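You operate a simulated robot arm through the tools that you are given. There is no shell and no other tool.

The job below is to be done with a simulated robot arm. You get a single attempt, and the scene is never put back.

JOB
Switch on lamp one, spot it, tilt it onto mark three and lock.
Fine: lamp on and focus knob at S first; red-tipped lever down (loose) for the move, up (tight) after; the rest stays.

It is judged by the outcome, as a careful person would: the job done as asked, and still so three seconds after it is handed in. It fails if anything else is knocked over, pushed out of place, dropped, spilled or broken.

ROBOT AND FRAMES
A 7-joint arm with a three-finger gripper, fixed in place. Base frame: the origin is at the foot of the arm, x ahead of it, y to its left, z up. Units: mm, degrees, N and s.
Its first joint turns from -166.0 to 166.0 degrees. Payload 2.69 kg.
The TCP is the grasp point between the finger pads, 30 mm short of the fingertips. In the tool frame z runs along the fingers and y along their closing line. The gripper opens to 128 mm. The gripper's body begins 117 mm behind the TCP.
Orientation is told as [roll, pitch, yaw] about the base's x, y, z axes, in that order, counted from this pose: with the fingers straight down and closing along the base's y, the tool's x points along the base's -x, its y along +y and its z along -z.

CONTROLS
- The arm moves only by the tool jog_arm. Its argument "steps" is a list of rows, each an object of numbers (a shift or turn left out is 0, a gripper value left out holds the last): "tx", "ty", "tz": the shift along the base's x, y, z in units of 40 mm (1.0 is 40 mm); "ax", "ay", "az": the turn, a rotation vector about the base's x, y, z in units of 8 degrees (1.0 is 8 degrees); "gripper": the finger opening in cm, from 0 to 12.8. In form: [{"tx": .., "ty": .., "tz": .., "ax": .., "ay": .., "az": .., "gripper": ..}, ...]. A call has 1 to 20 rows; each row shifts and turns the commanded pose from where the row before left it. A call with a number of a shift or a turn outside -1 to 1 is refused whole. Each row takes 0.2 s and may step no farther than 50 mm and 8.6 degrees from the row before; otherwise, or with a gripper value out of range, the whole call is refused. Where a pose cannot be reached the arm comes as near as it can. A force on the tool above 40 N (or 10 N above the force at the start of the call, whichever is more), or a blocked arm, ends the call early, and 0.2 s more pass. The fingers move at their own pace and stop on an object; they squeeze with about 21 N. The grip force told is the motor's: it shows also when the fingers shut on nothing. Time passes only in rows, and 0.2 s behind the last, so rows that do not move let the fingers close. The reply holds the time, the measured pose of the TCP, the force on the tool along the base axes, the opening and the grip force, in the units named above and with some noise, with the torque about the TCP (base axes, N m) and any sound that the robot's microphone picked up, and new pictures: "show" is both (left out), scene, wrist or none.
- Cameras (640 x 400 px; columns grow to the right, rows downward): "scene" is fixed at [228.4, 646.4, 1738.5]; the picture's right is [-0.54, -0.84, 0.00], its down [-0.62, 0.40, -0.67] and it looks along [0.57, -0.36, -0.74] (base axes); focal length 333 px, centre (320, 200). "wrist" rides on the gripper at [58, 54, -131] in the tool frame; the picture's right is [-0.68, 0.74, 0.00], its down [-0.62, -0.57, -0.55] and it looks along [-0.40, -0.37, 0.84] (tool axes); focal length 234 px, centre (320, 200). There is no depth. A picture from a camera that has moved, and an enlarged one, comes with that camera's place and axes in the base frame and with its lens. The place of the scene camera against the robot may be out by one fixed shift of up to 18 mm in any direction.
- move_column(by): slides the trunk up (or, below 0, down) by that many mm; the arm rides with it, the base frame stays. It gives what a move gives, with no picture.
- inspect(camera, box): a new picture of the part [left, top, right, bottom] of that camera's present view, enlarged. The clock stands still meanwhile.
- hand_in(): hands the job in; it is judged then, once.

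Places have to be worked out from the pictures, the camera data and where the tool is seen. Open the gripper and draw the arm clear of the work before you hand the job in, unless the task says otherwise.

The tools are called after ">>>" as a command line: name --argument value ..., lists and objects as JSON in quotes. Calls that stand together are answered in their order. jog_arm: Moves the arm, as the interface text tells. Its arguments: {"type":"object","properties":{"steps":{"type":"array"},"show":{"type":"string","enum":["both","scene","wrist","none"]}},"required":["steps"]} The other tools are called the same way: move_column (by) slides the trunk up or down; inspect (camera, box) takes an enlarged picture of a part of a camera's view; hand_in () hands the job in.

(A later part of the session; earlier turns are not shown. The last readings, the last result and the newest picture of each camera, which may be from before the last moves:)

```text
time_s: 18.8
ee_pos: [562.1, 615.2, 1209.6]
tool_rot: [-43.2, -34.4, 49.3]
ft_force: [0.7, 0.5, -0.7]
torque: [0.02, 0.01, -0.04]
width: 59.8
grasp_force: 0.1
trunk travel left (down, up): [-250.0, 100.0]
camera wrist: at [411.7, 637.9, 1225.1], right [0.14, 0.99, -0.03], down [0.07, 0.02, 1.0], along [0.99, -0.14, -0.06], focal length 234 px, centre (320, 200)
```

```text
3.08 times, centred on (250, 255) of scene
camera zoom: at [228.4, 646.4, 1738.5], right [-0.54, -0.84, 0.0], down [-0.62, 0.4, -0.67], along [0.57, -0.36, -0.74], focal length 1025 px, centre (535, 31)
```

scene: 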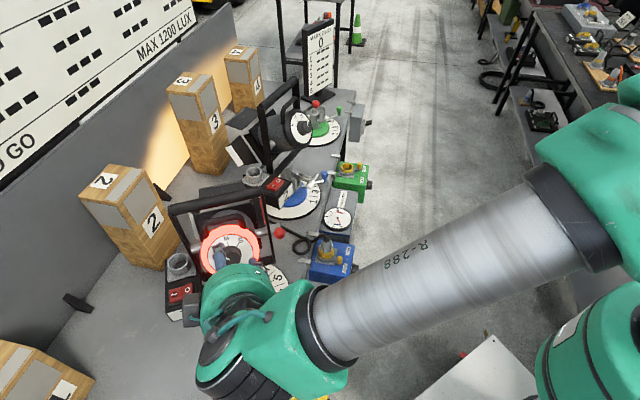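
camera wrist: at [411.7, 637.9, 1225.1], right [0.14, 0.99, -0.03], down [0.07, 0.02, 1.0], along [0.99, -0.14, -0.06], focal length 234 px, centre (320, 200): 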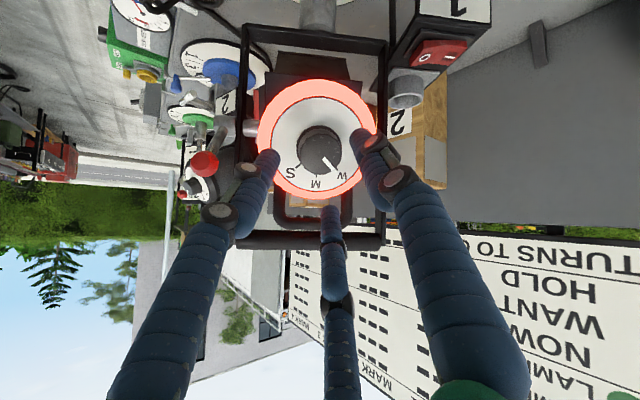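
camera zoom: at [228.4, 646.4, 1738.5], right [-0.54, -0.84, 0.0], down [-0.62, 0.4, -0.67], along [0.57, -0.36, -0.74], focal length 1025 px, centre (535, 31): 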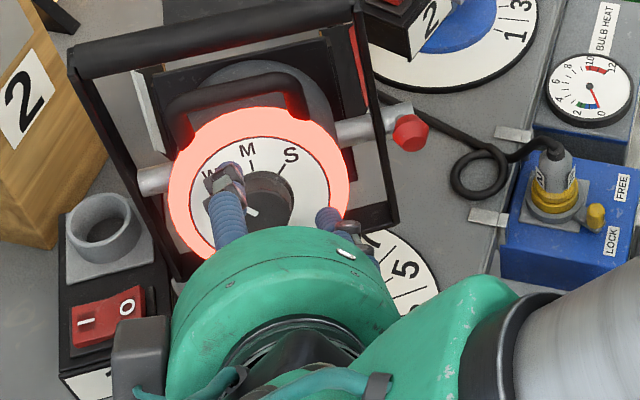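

The knob is centred between the fingers and its pointer is on W. I'll advance the last ~50 mm along the axis, keeping the tips about 6 mm off the dial.

>>> jog_arm --steps '[{"tx": 0.34, "ty": -0.06, "tz": -0.27}, {"tx": 0.34, "ty": -0.06, "tz": -0.27}, {"tx": 0.33, "ty": -0.06, "tz": -0.27}, {}]'

>>> inspect --camera "wrist" --box '[220, 70, 420, 240]'

```text
time_s: 19.7
ee_pos: [599.7, 612.4, 1184.3]
tool_rot: [-43.1, -34.9, 49.5]
ft_force: [-16.6, 2.0, 13.2]
torque: [-0.46, -0.28, -0.3]
width: 66.8
grasp_force: 3.5
trunk travel left (down, up): [-250.0, 100.0]
stopped in row 4: the force on the tool passed its limit at 44 N (the readings are from after the stop); the commanded pose is now the measured one
camera wrist: at [448.7, 634.5, 1197.9], right [0.14, 0.99, -0.03], down [0.06, 0.02, 1.0], along [0.99, -0.14, -0.06], focal length 234 px, centre (320, 200)
```

scene: 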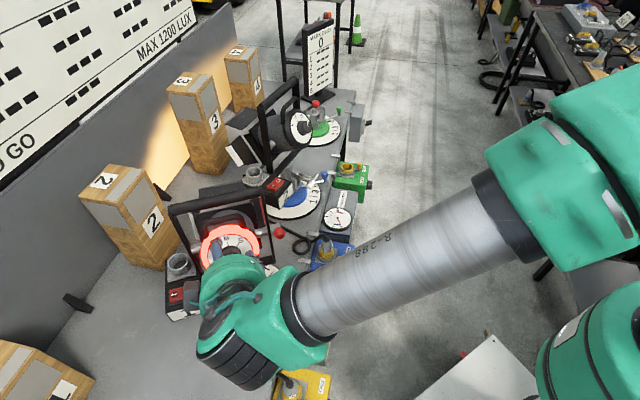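
wrist: 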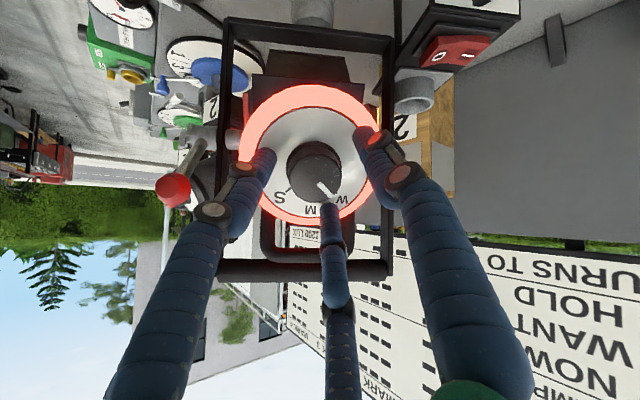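

```text
2.35 times, centred on (320, 155) of wrist
camera zoom: at [448.7, 634.5, 1197.9], right [0.14, 0.99, -0.03], down [0.06, 0.02, 1.0], along [0.99, -0.14, -0.06], focal length 551 px, centre (320, 306)
```

zoom: 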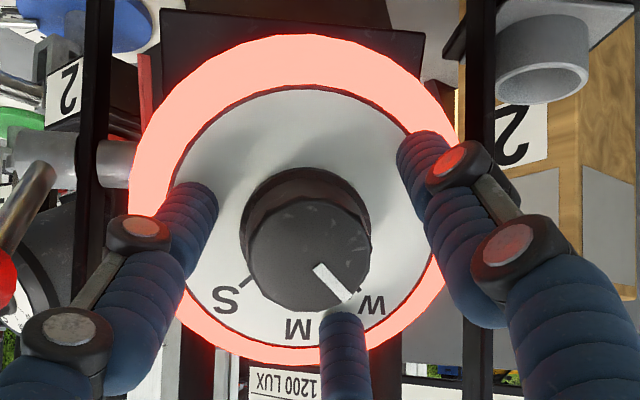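

The tips touched the dial face slightly early (about 15 N remains). I'll back off ~4 mm onto the axis and then close gently on the knob.

>>> jog_arm --steps '[{"tx": -0.14, "ty": -0.07, "tz": 0.0}, {}]' --show "none"

>>> jog_arm --steps '[{"gripper": 3.0}, {}, {}, {}]'

>>> inspect --camera "wrist" --box '[220, 70, 420, 240]'

```text
time_s: 20.3
ee_pos: [595.4, 608.6, 1180.9]
tool_rot: [-43.3, -34.8, 49.3]
ft_force: [-8.7, 5.0, 5.9]
torque: [0.0, -0.4, 0.17]
width: 62.0
grasp_force: 1.2
trunk travel left (down, up): [-250.0, 100.0]
```

```text
time_s: 21.3
ee_pos: [596.1, 609.5, 1182.2]
tool_rot: [-43.2, -34.8, 49.4]
ft_force: [1.0, 5.2, 12.8]
torque: [-0.01, -0.82, 0.28]
width: 38.3
grasp_force: 20.4
trunk travel left (down, up): [-250.0, 100.0]
camera wrist: at [445.4, 630.7, 1196.6], right [0.14, 0.99, -0.03], down [0.06, 0.02, 1.0], along [0.99, -0.14, -0.06], focal length 234 px, centre (320, 200)
```

scene: 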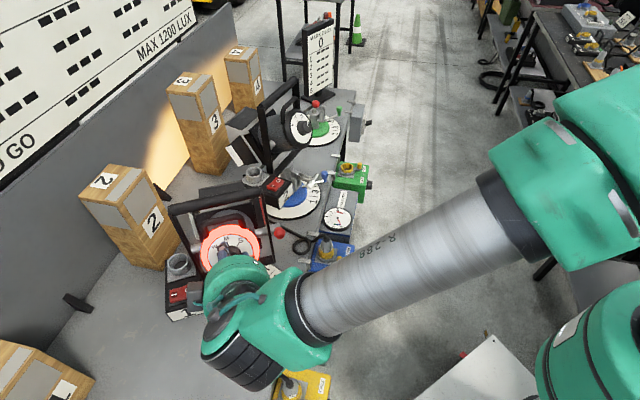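
wrist: 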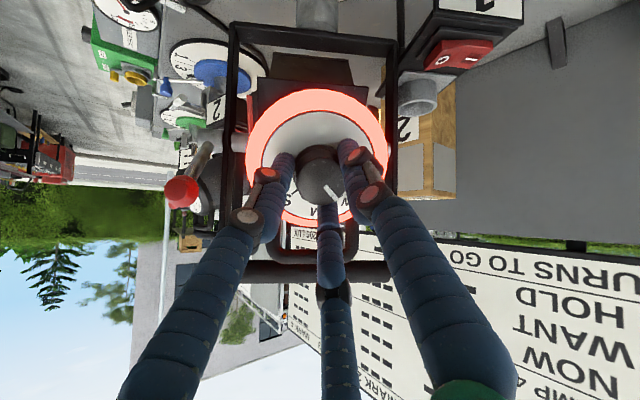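

```text
2.35 times, centred on (320, 155) of wrist
camera zoom: at [445.4, 630.7, 1196.6], right [0.14, 0.99, -0.03], down [0.06, 0.02, 1.0], along [0.99, -0.14, -0.06], focal length 551 px, centre (320, 306)
```

zoom: 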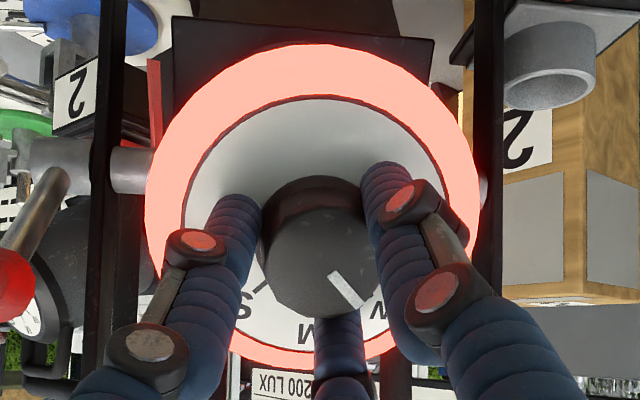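

The knob is gripped (38 mm). I'll turn clockwise about the knob's axis, 45° first, watching the forces.

>>> jog_arm --steps '[{"ax": 0.738, "ay": -0.1275, "az": -0.564}, {"ax": 0.738, "ay": -0.1275, "az": -0.564}, {"ax": 0.738, "ay": -0.1275, "az": -0.564}, {"ax": 0.738, "ay": -0.1275, "az": -0.564}, {"ax": 0.738, "ay": -0.1275, "az": -0.564}, {"ax": 0.738, "ay": -0.1275, "az": -0.564}, {}]'

>>> inspect --camera "wrist" --box '[220, 70, 420, 240]'

```text
time_s: 22.9
ee_pos: [595.1, 607.7, 1183.7]
tool_rot: [0.6, -53.5, -10.3]
ft_force: [3.8, 6.2, 32.3]
torque: [-0.09, -0.96, 0.14]
width: 37.0
grasp_force: 21.1
trunk travel left (down, up): [-250.0, 100.0]
camera wrist: at [466.6, 685.2, 1214.0], right [0.52, 0.65, 0.55], down [-0.17, -0.55, 0.82], along [0.84, -0.52, -0.17], focal length 234 px, centre (320, 200)
```

scene: 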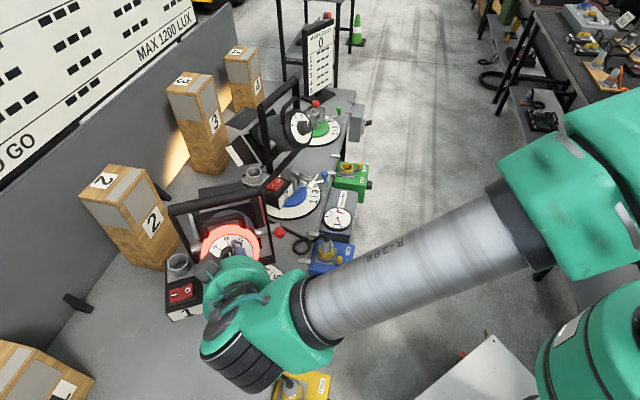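
wrist: 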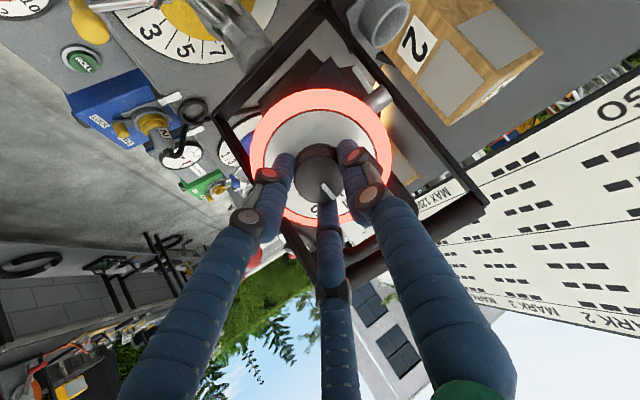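

```text
2.35 times, centred on (320, 155) of wrist
camera zoom: at [466.6, 685.2, 1214.0], right [0.52, 0.65, 0.55], down [-0.17, -0.55, 0.82], along [0.84, -0.52, -0.17], focal length 551 px, centre (320, 306)
```

zoom: 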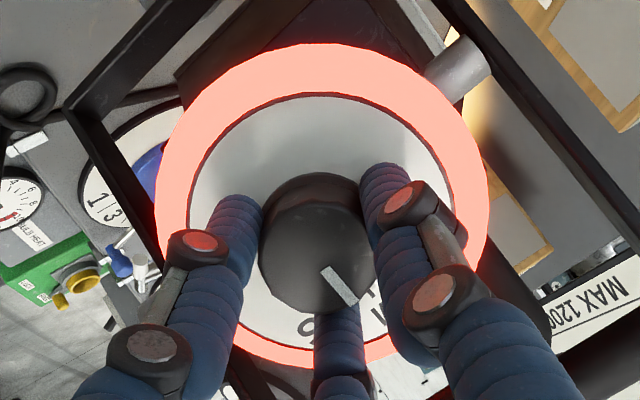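

The knob follows and the beam is narrowing, but the knob presses the tool up with 32 N. I'll ease the hand up 2.5 mm and then turn another ~22°.

>>> jog_arm --steps '[{"tz": 0.06}, {}]' --show "none"

>>> jog_arm --steps '[{"ax": 0.738, "ay": -0.1275, "az": -0.564, "tz": 0.02}, {"ax": 0.738, "ay": -0.1275, "az": -0.564, "tz": 0.02}, {"ax": 0.738, "ay": -0.1275, "az": -0.564}, {}]' --show "wrist"

>>> inspect --camera "wrist" --box '[220, 70, 420, 240]'

```text
time_s: 23.5
ee_pos: [595.1, 607.4, 1184.2]
tool_rot: [0.3, -53.4, -10.0]
ft_force: [3.6, 8.0, 24.4]
torque: [0.03, -0.76, 0.28]
width: 36.9
grasp_force: 20.8
trunk travel left (down, up): [-250.0, 100.0]
```

```text
time_s: 24.5
ee_pos: [595.1, 607.9, 1185.0]
tool_rot: [27.3, -47.9, -44.7]
ft_force: [2.2, 8.1, 5.5]
torque: [0.23, -0.14, 0.39]
width: 37.0
grasp_force: 21.1
trunk travel left (down, up): [-250.0, 100.0]
camera wrist: at [484.4, 701.0, 1234.0], right [0.61, 0.32, 0.73], down [-0.36, -0.71, 0.61], along [0.71, -0.63, -0.31], focal length 234 px, centre (320, 200)
```

wrist: 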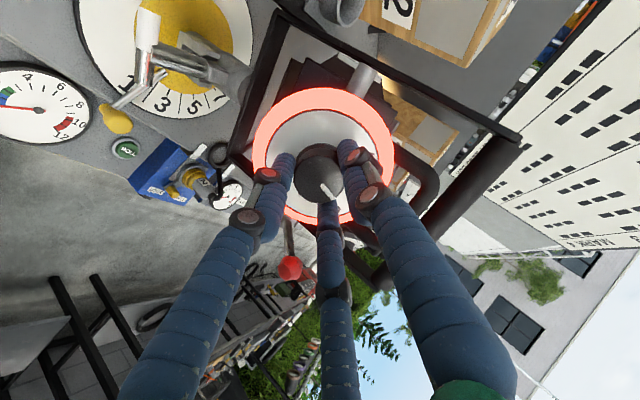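

```text
2.35 times, centred on (320, 155) of wrist
camera zoom: at [484.4, 701.0, 1234.0], right [0.61, 0.32, 0.73], down [-0.36, -0.71, 0.61], along [0.71, -0.63, -0.31], focal length 551 px, centre (320, 306)
```

zoom: 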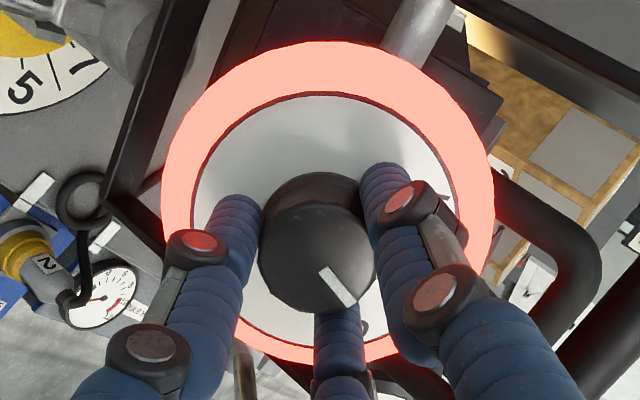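

A dark mark is showing just beyond the pointer; I'll enlarge it to see how far S still is.

>>> inspect --camera "wrist" --box '[290, 140, 370, 230]'

>>> inspect --camera "scene" --box '[190, 210, 270, 280]'

```text
4.44 times, centred on (330, 185) of wrist
camera zoom: at [484.4, 701.0, 1234.0], right [0.61, 0.32, 0.73], down [-0.36, -0.71, 0.61], along [0.71, -0.63, -0.31], focal length 1041 px, centre (276, 267)
```

zoom: 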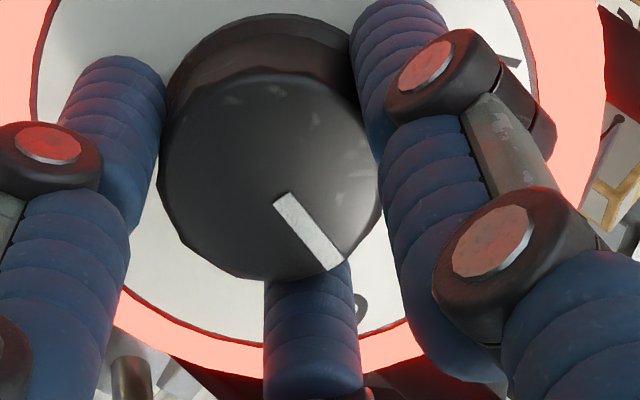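

```text
5.71 times, centred on (230, 245) of scene
camera zoom: at [228.4, 646.4, 1738.5], right [-0.54, -0.84, 0.0], down [-0.62, 0.4, -0.67], along [0.57, -0.36, -0.74], focal length 1904 px, centre (834, -57)
```

zoom: 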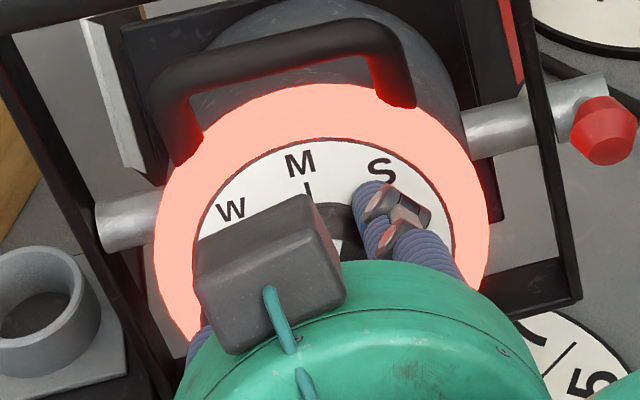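

The S letter is still ~20° short of the pointer line, consistent with a 90° total. I'll turn the remaining 22.5°.

>>> jog_arm --steps '[{"ax": 0.738, "ay": -0.1275, "az": -0.564}, {"ax": 0.738, "ay": -0.1275, "az": -0.564}, {"ax": 0.738, "ay": -0.1275, "az": -0.564}, {}]'

>>> inspect --camera "wrist" --box '[290, 140, 370, 230]'

>>> inspect --camera "scene" --box '[190, 210, 270, 280]'

```text
time_s: 25.5
ee_pos: [594.4, 609.5, 1182.6]
tool_rot: [43.5, -34.7, -69.1]
ft_force: [-8.7, 11.5, -0.6]
torque: [0.0, 0.09, 0.69]
width: 37.5
grasp_force: 21.1
trunk travel left (down, up): [-250.0, 100.0]
camera wrist: at [503.6, 706.1, 1257.7], right [0.59, -0.06, 0.8], down [-0.56, -0.75, 0.36], along [0.58, -0.66, -0.48], focal length 234 px, centre (320, 200)
```

scene: 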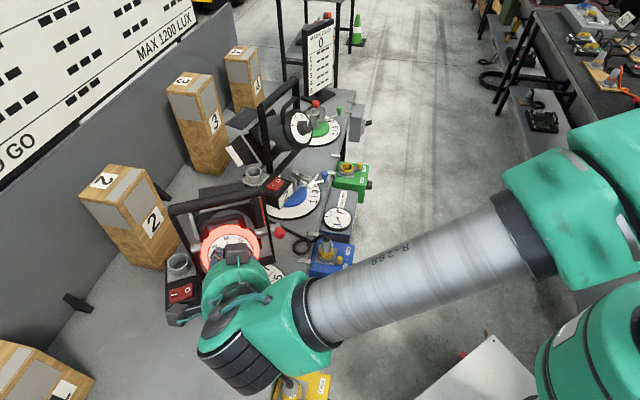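
wrist: 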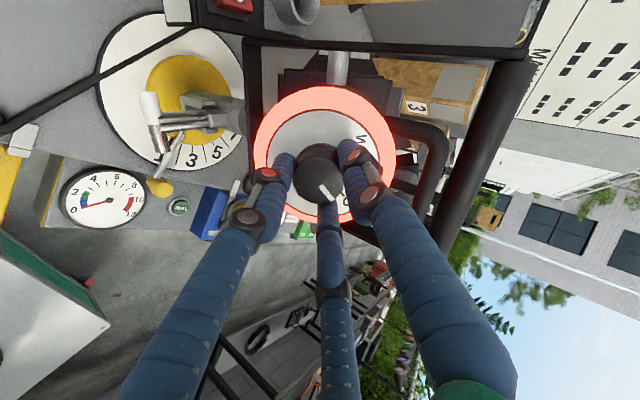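

```text
4.44 times, centred on (330, 185) of wrist
camera zoom: at [503.6, 706.1, 1257.7], right [0.59, -0.06, 0.8], down [-0.56, -0.75, 0.36], along [0.58, -0.66, -0.48], focal length 1041 px, centre (276, 267)
```

zoom: 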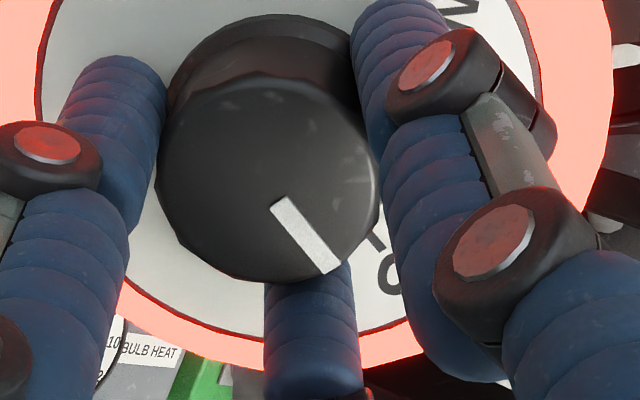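

```text
5.71 times, centred on (230, 245) of scene
camera zoom: at [228.4, 646.4, 1738.5], right [-0.54, -0.84, 0.0], down [-0.62, 0.4, -0.67], along [0.57, -0.36, -0.74], focal length 1904 px, centre (834, -57)
```

zoom: 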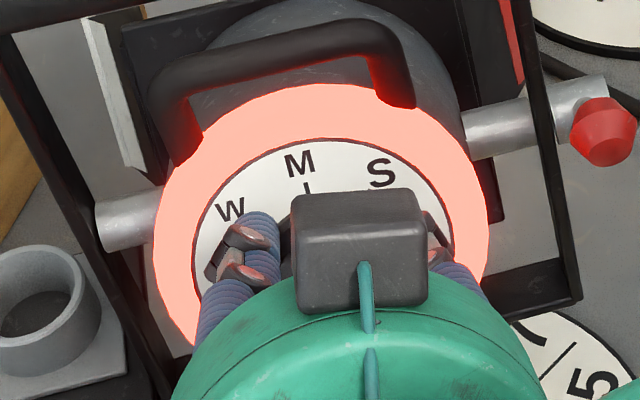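

The S mark now sits relative to the pointer as W did at the start. I'll release the knob, back straight out along the axis and check it.

>>> jog_arm --steps '[{"gripper": 6.5}, {}, {"tx": -0.39, "ty": 0.07, "tz": 0.3}, {"tx": -0.78, "ty": 0.136, "tz": 0.6}, {"tx": -0.78, "ty": 0.136, "tz": 0.6}, {"tx": -0.78, "ty": 0.136, "tz": 0.6}, {}]'

>>> inspect --camera "wrist" --box '[220, 60, 420, 200]'

>>> inspect --camera "scene" --box '[190, 210, 270, 280]'

>>> inspect --camera "scene" --box '[60, 40, 300, 280]'

```text
time_s: 27.1
ee_pos: [486.2, 627.2, 1270.6]
tool_rot: [43.5, -34.7, -69.2]
ft_force: [0.1, -0.2, 0.1]
torque: [0.03, -0.02, -0.02]
width: 64.9
grasp_force: 0.1
trunk travel left (down, up): [-250.0, 100.0]
camera wrist: at [394.5, 724.8, 1344.1], right [0.59, -0.06, 0.8], down [-0.56, -0.75, 0.36], along [0.58, -0.66, -0.48], focal length 234 px, centre (320, 200)
```

scene: 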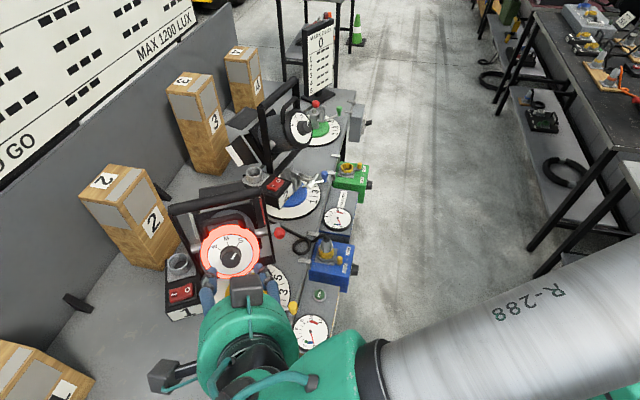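
wrist: 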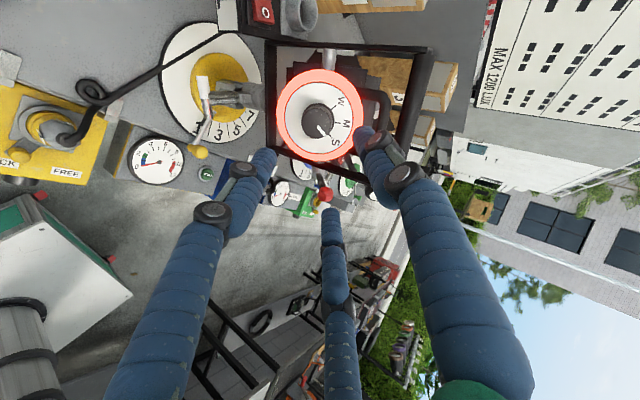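

```text
2.86 times, centred on (320, 130) of wrist
camera zoom: at [394.5, 724.8, 1344.1], right [0.59, -0.06, 0.8], down [-0.56, -0.75, 0.36], along [0.58, -0.66, -0.48], focal length 669 px, centre (320, 400)
```

zoom: 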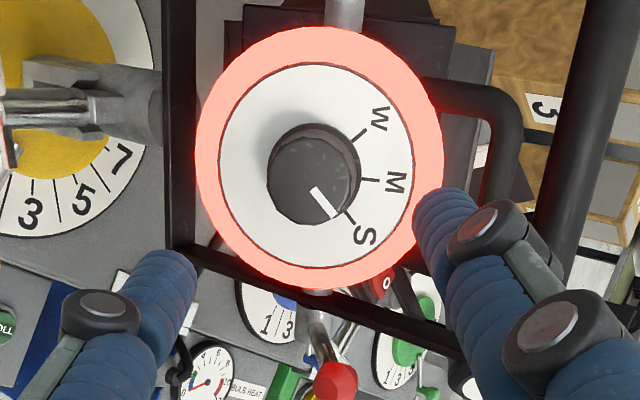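

```text
5.71 times, centred on (230, 245) of scene
camera zoom: at [228.4, 646.4, 1738.5], right [-0.54, -0.84, 0.0], down [-0.62, 0.4, -0.67], along [0.57, -0.36, -0.74], focal length 1904 px, centre (834, -57)
```

zoom: 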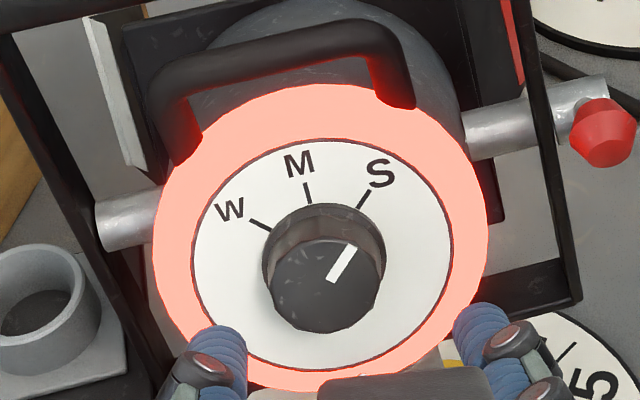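

```text
1.67 times, centred on (180, 160) of scene
camera zoom: at [228.4, 646.4, 1738.5], right [-0.54, -0.84, 0.0], down [-0.62, 0.4, -0.67], along [0.57, -0.36, -0.74], focal length 555 px, centre (553, 267)
```

zoom: 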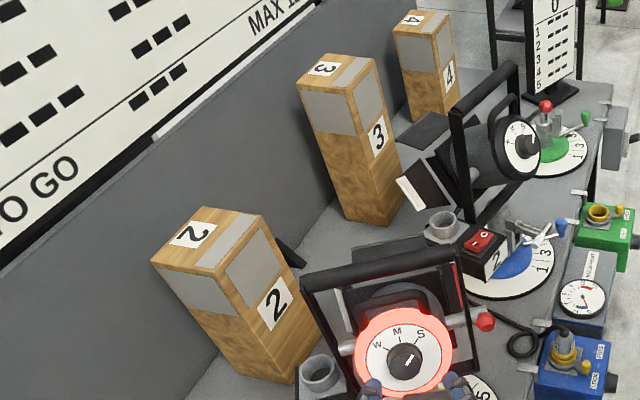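

The pointer lies right on the S tick. Next the red-tipped lever: ball near (607, 503, 1178), pivoting about hub (661, 485, 1121) with ~80 mm radius. I'll unwind the wrist, set the tool at 45° in line with the tilt plane and stand off from the ball with a 42 mm opening.

>>> jog_arm --steps '[{"ax": -0.738, "ay": 0.1275, "az": 0.564, "ty": -0.5}, {"ax": -0.738, "ay": 0.1275, "az": 0.564, "ty": -0.5}, {"ax": -0.738, "ay": 0.1275, "az": 0.564, "ty": -0.5}, {"ax": -0.738, "ay": 0.1275, "az": 0.564, "ty": -0.5}, {"ax": -0.738, "ay": 0.1275, "az": 0.564, "ty": -0.5}, {"ax": -0.738, "ay": 0.1275, "az": 0.564, "ty": -0.4, "gripper": 4.2}, {"ax": 0.17, "ay": 0.985}, {"tx": 0.7, "tz": -0.35}, {"tx": 0.7, "tz": -0.35}, {}]'

>>> inspect --camera "wrist" --box '[220, 60, 440, 220]'

```text
time_s: 29.3
ee_pos: [543.5, 510.6, 1241.1]
tool_rot: [0.2, -45.4, -10.0]
ft_force: [0.0, 0.5, 0.6]
torque: [0.04, 0.03, 0.0]
width: 41.9
grasp_force: 0.0
trunk travel left (down, up): [-250.0, 100.0]
camera wrist: at [419.9, 587.0, 1290.9], right [0.59, 0.64, 0.48], down [-0.05, -0.57, 0.82], along [0.8, -0.51, -0.3], focal length 234 px, centre (320, 200)
```

scene: 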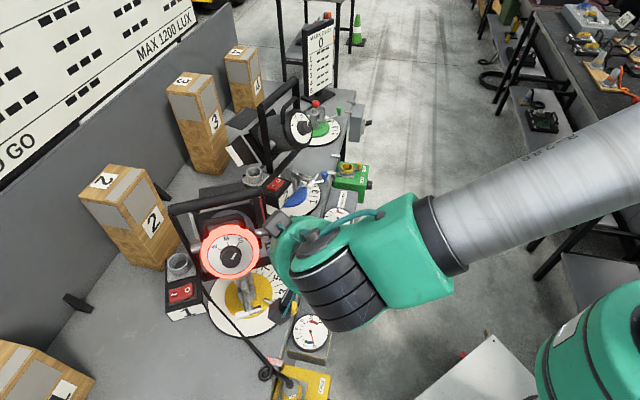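
wrist: 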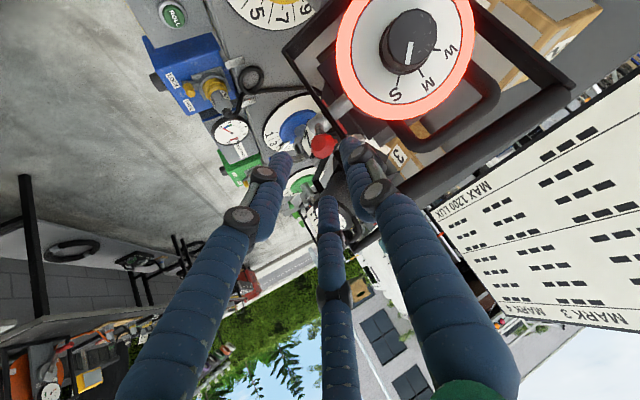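

```text
2.50 times, centred on (330, 140) of wrist
camera zoom: at [419.9, 587.0, 1290.9], right [0.59, 0.64, 0.48], down [-0.05, -0.57, 0.82], along [0.8, -0.51, -0.3], focal length 585 px, centre (295, 350)
```

zoom: 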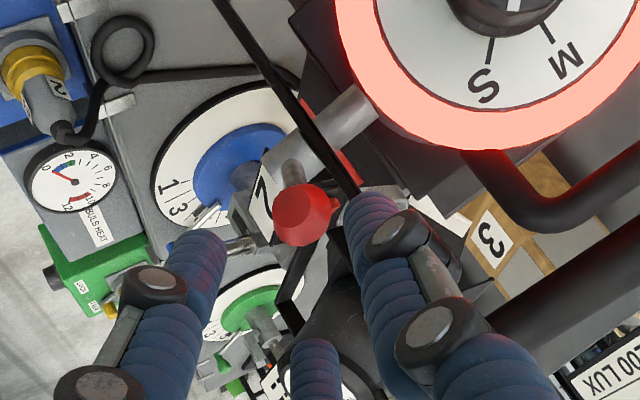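

The ball is in line between thumb and fingers at (607, 502, 1180). Advancing 75 mm along the tool axis to straddle it.

>>> jog_arm --steps '[{"tx": 0.345, "ty": -0.05, "tz": -0.33}, {"tx": 0.345, "ty": -0.05, "tz": -0.33}, {"tx": 0.345, "ty": -0.04, "tz": -0.33}, {"tx": 0.345, "ty": -0.04, "tz": -0.33}, {}]' --show "wrist"

>>> inspect --camera "wrist" --box '[240, 100, 420, 240]'

>>> inspect --camera "scene" --box '[200, 180, 340, 300]'

```text
time_s: 30.5
ee_pos: [598.1, 505.1, 1189.0]
tool_rot: [0.3, -45.5, -9.9]
ft_force: [0.0, 0.9, 0.1]
torque: [-0.01, -0.01, 0.01]
width: 42.3
grasp_force: 0.1
trunk travel left (down, up): [-250.0, 100.0]
camera wrist: at [474.9, 580.6, 1238.5], right [0.59, 0.64, 0.48], down [-0.06, -0.57, 0.82], along [0.8, -0.51, -0.3], focal length 234 px, centre (320, 200)
```

wrist: 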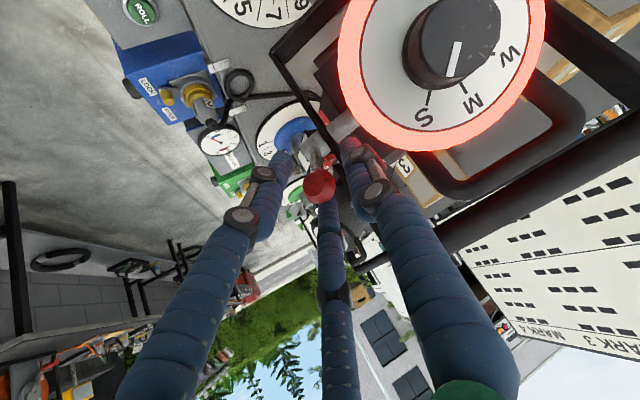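

```text
2.86 times, centred on (330, 170) of wrist
camera zoom: at [474.9, 580.6, 1238.5], right [0.59, 0.64, 0.48], down [-0.06, -0.57, 0.82], along [0.8, -0.51, -0.3], focal length 669 px, centre (291, 286)
```

zoom: 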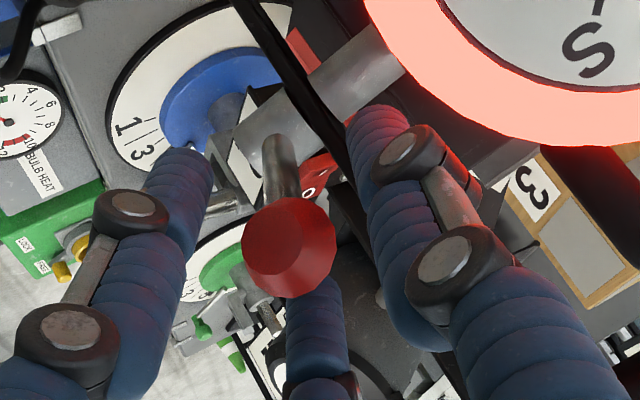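

```text
3.33 times, centred on (270, 240) of scene
camera zoom: at [228.4, 646.4, 1738.5], right [-0.54, -0.84, 0.0], down [-0.62, 0.4, -0.67], along [0.57, -0.36, -0.74], focal length 1111 px, centre (487, 67)
```

zoom: 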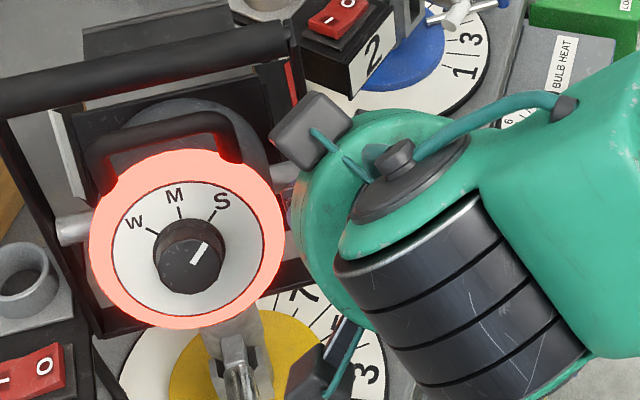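

The ball sits between thumb and the two fingers. Closing on it.

>>> jog_arm --steps '[{"gripper": 1.5}, {}, {}]' --show "wrist"

>>> inspect --camera "wrist" --box '[240, 100, 420, 240]'

```text
time_s: 31.3
ee_pos: [597.0, 503.3, 1188.4]
tool_rot: [0.2, -45.3, -9.9]
ft_force: [-2.6, -7.3, -0.9]
torque: [-0.16, 0.09, -0.2]
width: 23.7
grasp_force: 21.1
trunk travel left (down, up): [-250.0, 100.0]
camera wrist: at [474.1, 579.8, 1238.5], right [0.59, 0.64, 0.48], down [-0.06, -0.57, 0.82], along [0.8, -0.51, -0.3], focal length 234 px, centre (320, 200)
```

wrist: 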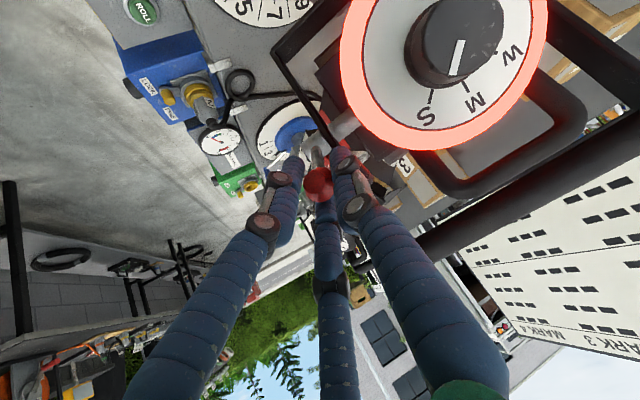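

```text
2.86 times, centred on (330, 170) of wrist
camera zoom: at [474.1, 579.8, 1238.5], right [0.59, 0.64, 0.48], down [-0.06, -0.57, 0.82], along [0.8, -0.51, -0.3], focal length 669 px, centre (291, 286)
```

zoom: 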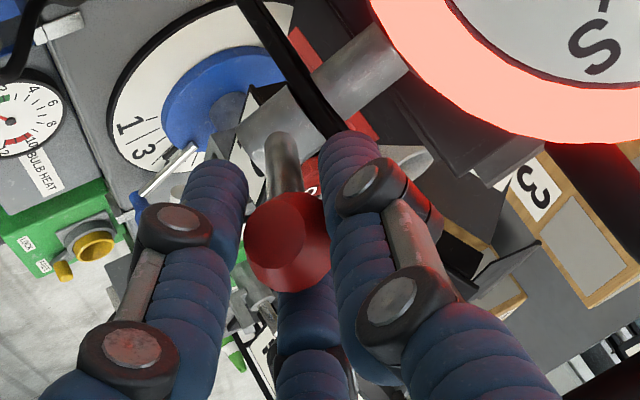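

Gripped at 24 mm. I'll lead the lever along its arc, back and down, 15° first.

>>> jog_arm --steps '[{"tx": -0.17, "ty": 0.03, "tz": -0.2}, {"tx": -0.14, "ty": 0.025, "tz": -0.215}, {}]' --show "wrist"

>>> inspect --camera "wrist" --box '[240, 100, 420, 240]'

```text
time_s: 32.1
ee_pos: [583.9, 507.0, 1171.7]
tool_rot: [0.3, -45.3, -10.0]
ft_force: [-1.6, -5.3, 0.9]
torque: [0.07, -0.03, 0.03]
width: 23.6
grasp_force: 21.5
trunk travel left (down, up): [-250.0, 100.0]
camera wrist: at [461.8, 583.3, 1222.2], right [0.59, 0.64, 0.48], down [-0.06, -0.57, 0.82], along [0.8, -0.51, -0.3], focal length 234 px, centre (320, 200)
```

wrist: 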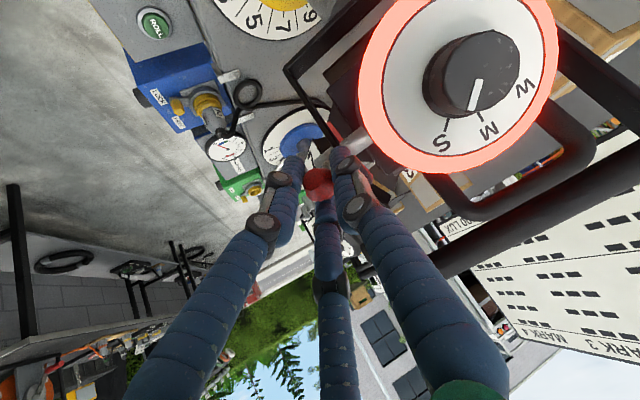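

```text
2.86 times, centred on (330, 170) of wrist
camera zoom: at [461.8, 583.3, 1222.2], right [0.59, 0.64, 0.48], down [-0.06, -0.57, 0.82], along [0.8, -0.51, -0.3], focal length 669 px, centre (291, 286)
```

zoom: 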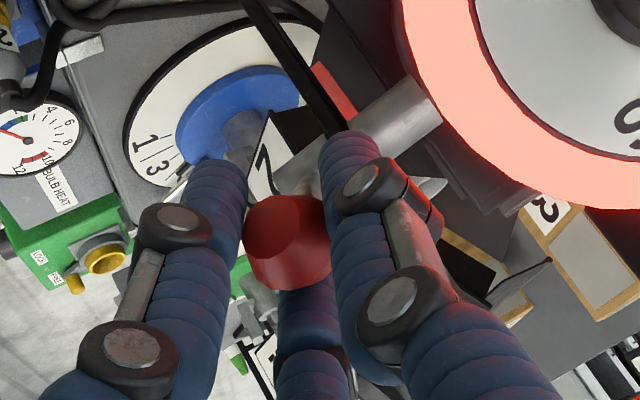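

It follows freely with little force. Continuing the arc to horizontal.

>>> jog_arm --steps '[{"tx": -0.113, "ty": 0.02, "tz": -0.235}, {"tx": -0.084, "ty": 0.014, "tz": -0.248}, {"tx": -0.049, "ty": 0.008, "tz": -0.258}, {"tx": -0.017, "ty": 0.003, "tz": -0.26}, {}]' --show "wrist"

>>> inspect --camera "wrist" --box '[240, 100, 420, 240]'

```text
time_s: 33.3
ee_pos: [575.6, 506.9, 1132.8]
tool_rot: [0.2, -45.5, -10.0]
ft_force: [-5.2, -12.9, 14.1]
torque: [-0.49, -1.05, -0.51]
width: 28.8
grasp_force: 21.0
trunk travel left (down, up): [-250.0, 100.0]
camera wrist: at [452.0, 582.8, 1183.0], right [0.59, 0.64, 0.48], down [-0.06, -0.57, 0.82], along [0.8, -0.51, -0.3], focal length 234 px, centre (320, 200)
```

wrist: 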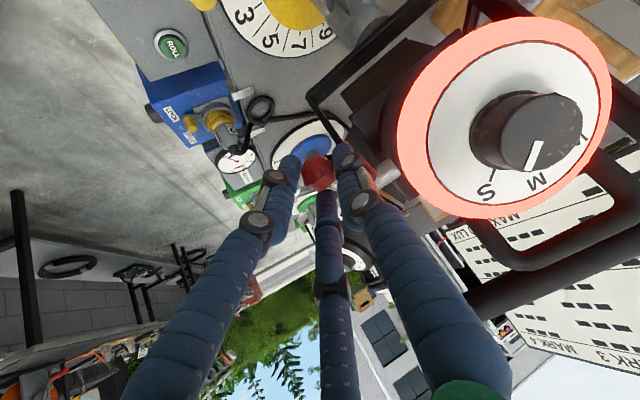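

```text
2.86 times, centred on (330, 170) of wrist
camera zoom: at [452.0, 582.8, 1183.0], right [0.59, 0.64, 0.48], down [-0.06, -0.57, 0.82], along [0.8, -0.51, -0.3], focal length 669 px, centre (291, 286)
```

zoom: 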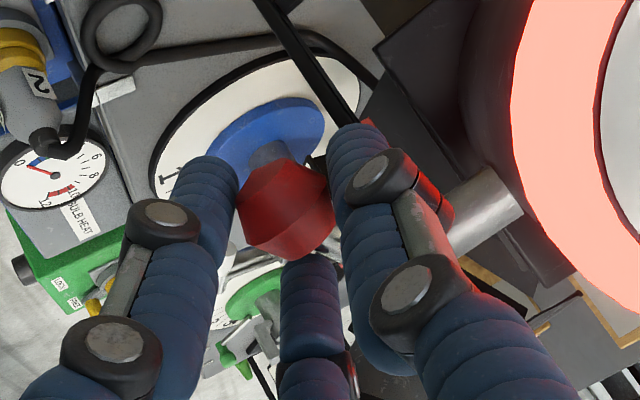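

The ball is at about (585, 508, 1117), lever horizontal, dial unchanged; forces are moderate as the faceted ball turns in the grip. Continuing another 22° down.

>>> jog_arm --steps '[{"tx": 0.017, "ty": 0.0, "tz": -0.26}, {"tx": 0.049, "ty": -0.008, "tz": -0.258}, {"tx": 0.084, "ty": -0.014, "tz": -0.248}, {}]' --show "wrist"

>>> inspect --camera "wrist" --box '[240, 100, 420, 240]'

```text
time_s: 34.3
ee_pos: [578.5, 505.5, 1101.6]
tool_rot: [0.2, -45.4, -9.9]
ft_force: [-6.2, -21.4, 7.6]
torque: [-0.02, -0.58, -1.15]
width: 30.6
grasp_force: 20.9
trunk travel left (down, up): [-250.0, 100.0]
camera wrist: at [456.7, 581.6, 1151.3], right [0.59, 0.64, 0.48], down [-0.05, -0.57, 0.82], along [0.8, -0.51, -0.3], focal length 234 px, centre (320, 200)
```

wrist: 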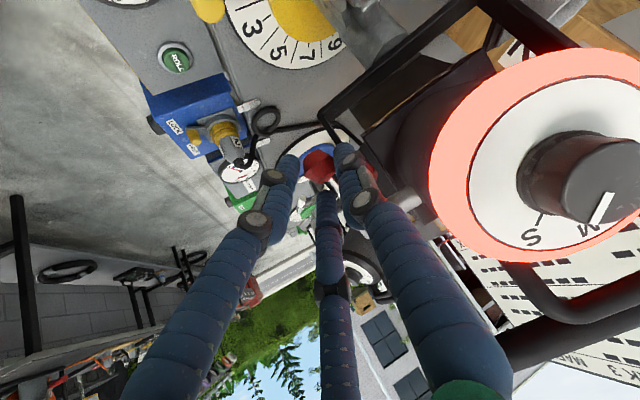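

```text
2.86 times, centred on (330, 170) of wrist
camera zoom: at [456.7, 581.6, 1151.3], right [0.59, 0.64, 0.48], down [-0.05, -0.57, 0.82], along [0.8, -0.51, -0.3], focal length 669 px, centre (291, 286)
```

zoom: 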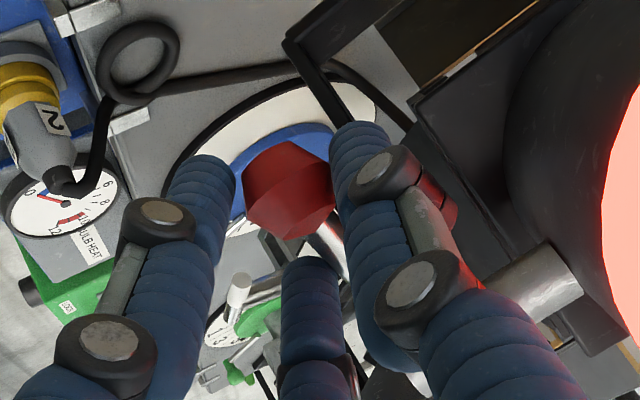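

The lever is about 22° below horizontal now; a sideways load of 21 N has built up, so I'll ease 2 mm toward -y and then carry on down.

>>> jog_arm --steps '[{"ty": -0.06}, {"tx": 0.113, "ty": -0.02, "tz": -0.235}, {"tx": 0.143, "ty": -0.025, "tz": -0.217}, {}]' --show "wrist"

>>> inspect --camera "wrist" --box '[240, 100, 420, 240]'

```text
time_s: 35.3
ee_pos: [591.4, 503.1, 1085.8]
tool_rot: [0.6, -45.5, -10.1]
ft_force: [-3.0, -15.9, 19.0]
torque: [0.28, -0.47, -0.74]
width: 29.5
grasp_force: 21.3
trunk travel left (down, up): [-250.0, 100.0]
camera wrist: at [467.1, 577.8, 1135.2], right [0.59, 0.64, 0.49], down [-0.06, -0.57, 0.82], along [0.8, -0.51, -0.3], focal length 234 px, centre (320, 200)
```

wrist: 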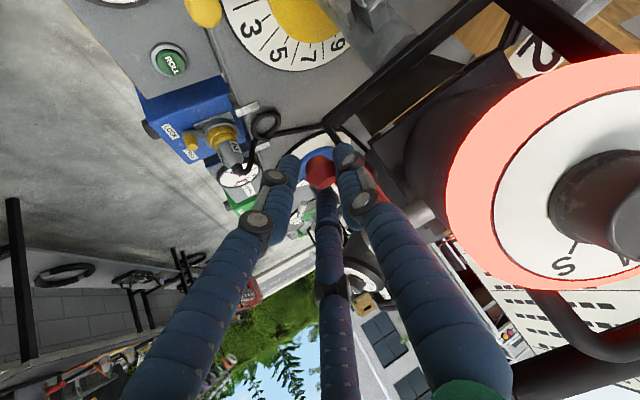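

```text
2.86 times, centred on (330, 170) of wrist
camera zoom: at [467.1, 577.8, 1135.2], right [0.59, 0.64, 0.49], down [-0.06, -0.57, 0.82], along [0.8, -0.51, -0.3], focal length 669 px, centre (291, 286)
```

zoom: 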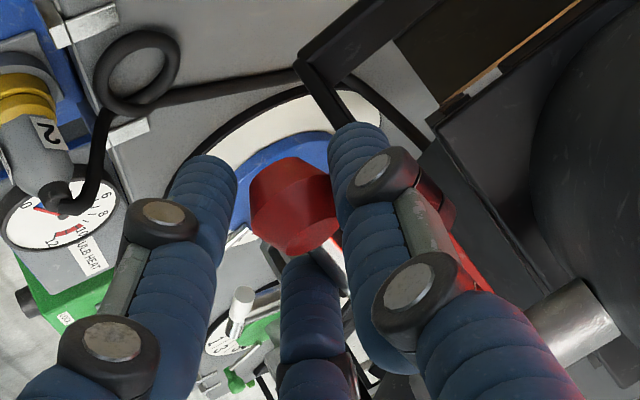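

Lever is about 39° below horizontal. A little further to find its end stop.

>>> jog_arm --steps '[{"tx": 0.12, "ty": -0.03, "tz": -0.15}, {"tx": 0.12, "ty": -0.02, "tz": -0.14}, {}]' --show "wrist"

>>> inspect --camera "wrist" --box '[240, 100, 420, 240]'

```text
time_s: 36.1
ee_pos: [598.2, 498.9, 1070.7]
tool_rot: [0.1, -45.4, -9.9]
ft_force: [-19.8, -14.0, 5.7]
torque: [0.36, -0.11, -0.41]
width: 27.7
grasp_force: 20.9
trunk travel left (down, up): [-250.0, 100.0]
camera wrist: at [475.4, 575.3, 1120.8], right [0.59, 0.64, 0.48], down [-0.05, -0.57, 0.82], along [0.8, -0.51, -0.3], focal length 234 px, centre (320, 200)
```

wrist: 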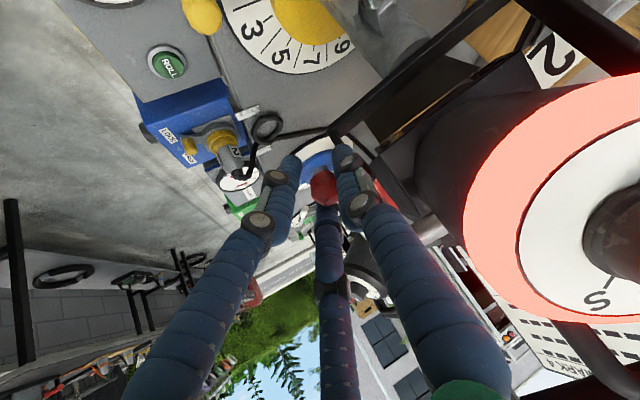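

```text
2.86 times, centred on (330, 170) of wrist
camera zoom: at [475.4, 575.3, 1120.8], right [0.59, 0.64, 0.48], down [-0.05, -0.57, 0.82], along [0.8, -0.51, -0.3], focal length 669 px, centre (291, 286)
```

zoom: 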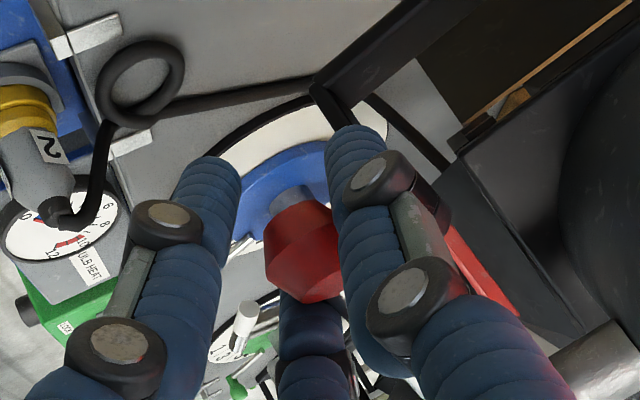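

The ball has stopped moving with the lever about 43–45° below horizontal and the x-force shows a stop, so the lever is down. I'll release and withdraw along the tool axis, then check the lever and lamp.

>>> jog_arm --steps '[{"tx": -0.05, "tz": 0.02}, {"gripper": 4.6}, {}, {"tx": -0.5, "ty": 0.0, "tz": 0.5}, {"tx": -0.7, "ty": 0.0, "tz": 0.7}, {"tx": -0.7, "ty": 0, "tz": 0.7}, {}]'

>>> inspect --camera "wrist" --box '[240, 60, 480, 240]'

>>> inspect --camera "scene" --box '[180, 180, 320, 300]'

```text
time_s: 37.7
ee_pos: [521.3, 501.0, 1150.2]
tool_rot: [0.2, -45.4, -9.9]
ft_force: [-0.2, -0.5, 0.1]
torque: [0.0, 0.0, 0.02]
width: 46.1
grasp_force: 0.2
trunk travel left (down, up): [-250.0, 100.0]
camera wrist: at [398.8, 577.3, 1199.3], right [0.59, 0.64, 0.48], down [-0.06, -0.57, 0.82], along [0.8, -0.51, -0.3], focal length 234 px, centre (320, 200)
```

scene: 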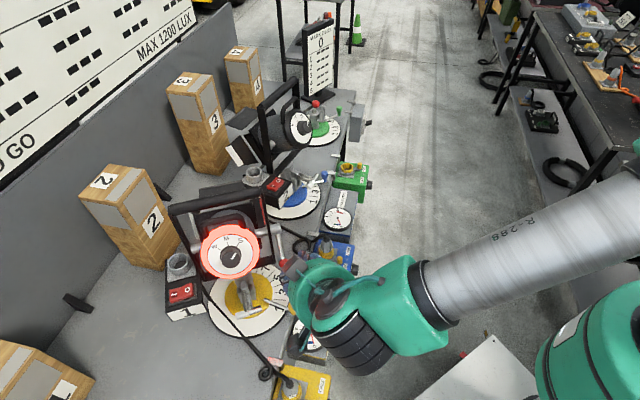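
wrist: 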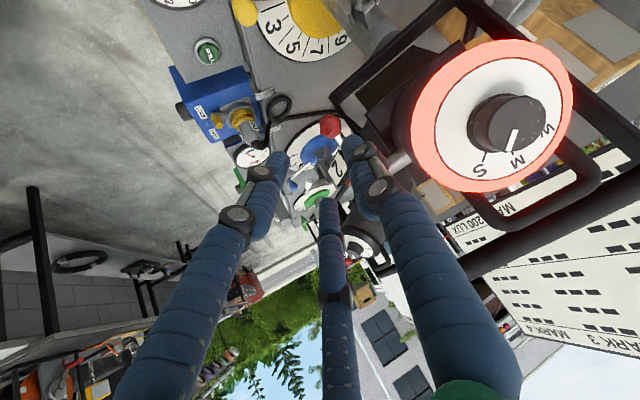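

```text
2.22 times, centred on (360, 150) of wrist
camera zoom: at [398.8, 577.3, 1199.3], right [0.59, 0.64, 0.48], down [-0.06, -0.57, 0.82], along [0.8, -0.51, -0.3], focal length 520 px, centre (231, 311)
```

zoom: 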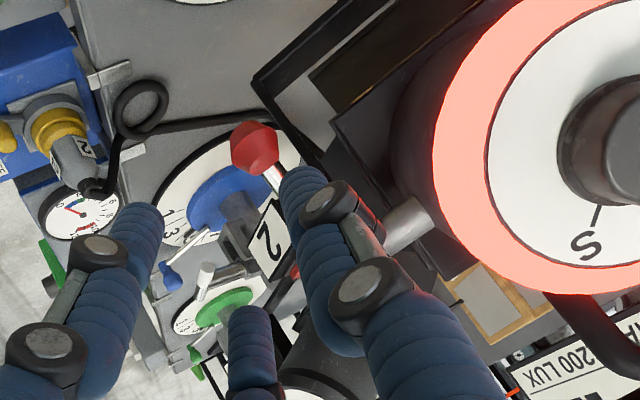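

```text
3.33 times, centred on (250, 240) of scene
camera zoom: at [228.4, 646.4, 1738.5], right [-0.54, -0.84, 0.0], down [-0.62, 0.4, -0.67], along [0.57, -0.36, -0.74], focal length 1111 px, centre (553, 67)
```

zoom: 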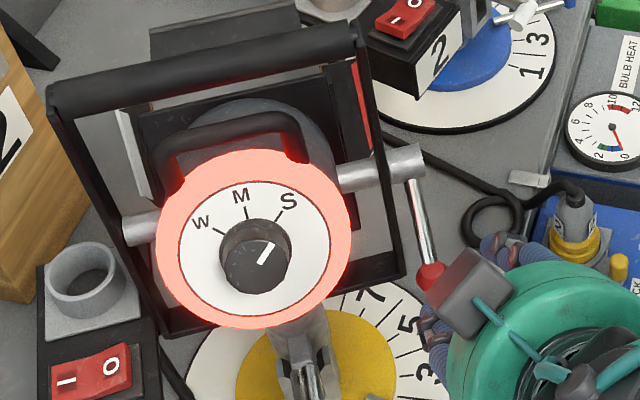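

The lever now rests down at (605, 503, 1070) and the lamp hasn't moved. To tilt it I'll re-grip the focus knob along the lamp's axis (keeping off the hot rim) and swing hand and lamp together about the trunnion at (680, 592, 1121). First, back to the standoff.

>>> jog_arm --steps '[{"tx": -0.7, "tz": 0.8}, {"tx": -0.3, "tz": 1, "gripper": 6.0}, {"tz": 1, "ty": 0.5}, {"ty": 1, "tz": 0.2, "ax": -0.16, "ay": -0.936}, {"ty": 1}, {"ty": 0.68}, {}]'

>>> inspect --camera "wrist" --box '[220, 40, 440, 200]'

```text
time_s: 39.3
ee_pos: [482.0, 628.0, 1265.2]
tool_rot: [0.4, -53.0, -10.0]
ft_force: [-0.3, -0.1, 0.9]
torque: [-0.02, -0.02, 0.01]
width: 60.2
grasp_force: 0.1
trunk travel left (down, up): [-250.0, 100.0]
camera wrist: at [352.9, 705.8, 1298.1], right [0.53, 0.66, 0.54], down [-0.16, -0.55, 0.82], along [0.84, -0.52, -0.18], focal length 234 px, centre (320, 200)
```

scene: 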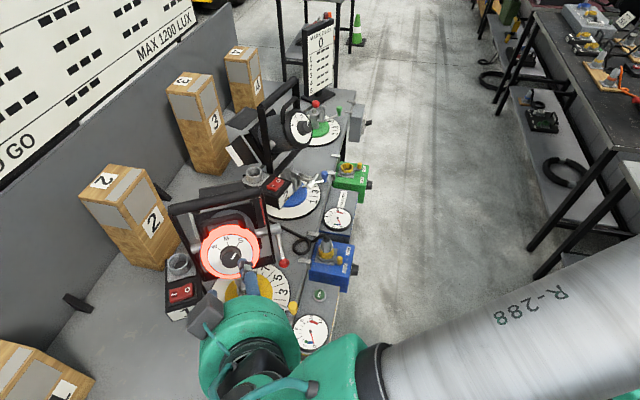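
wrist: 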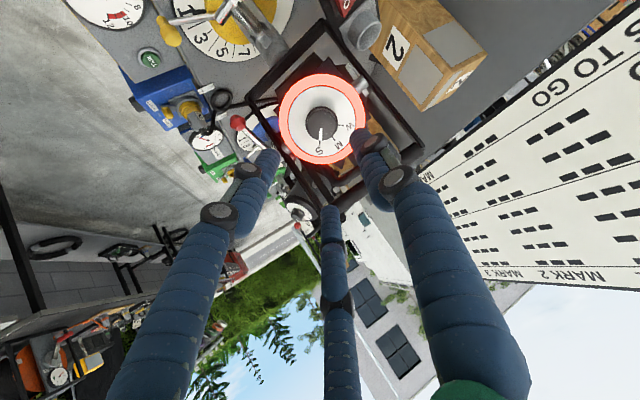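

```text
2.50 times, centred on (330, 120) of wrist
camera zoom: at [352.9, 705.8, 1298.1], right [0.53, 0.66, 0.54], down [-0.16, -0.55, 0.82], along [0.84, -0.52, -0.18], focal length 585 px, centre (295, 400)
```

zoom: 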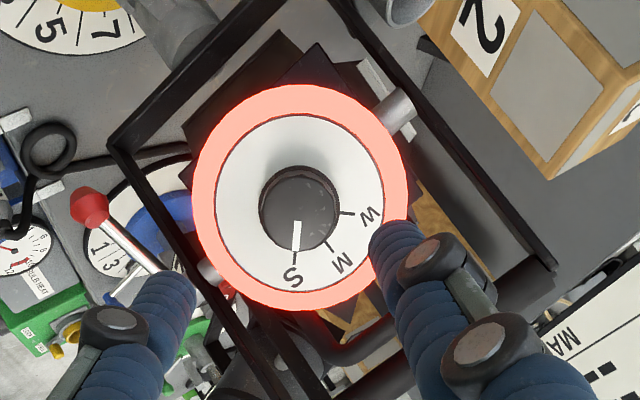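

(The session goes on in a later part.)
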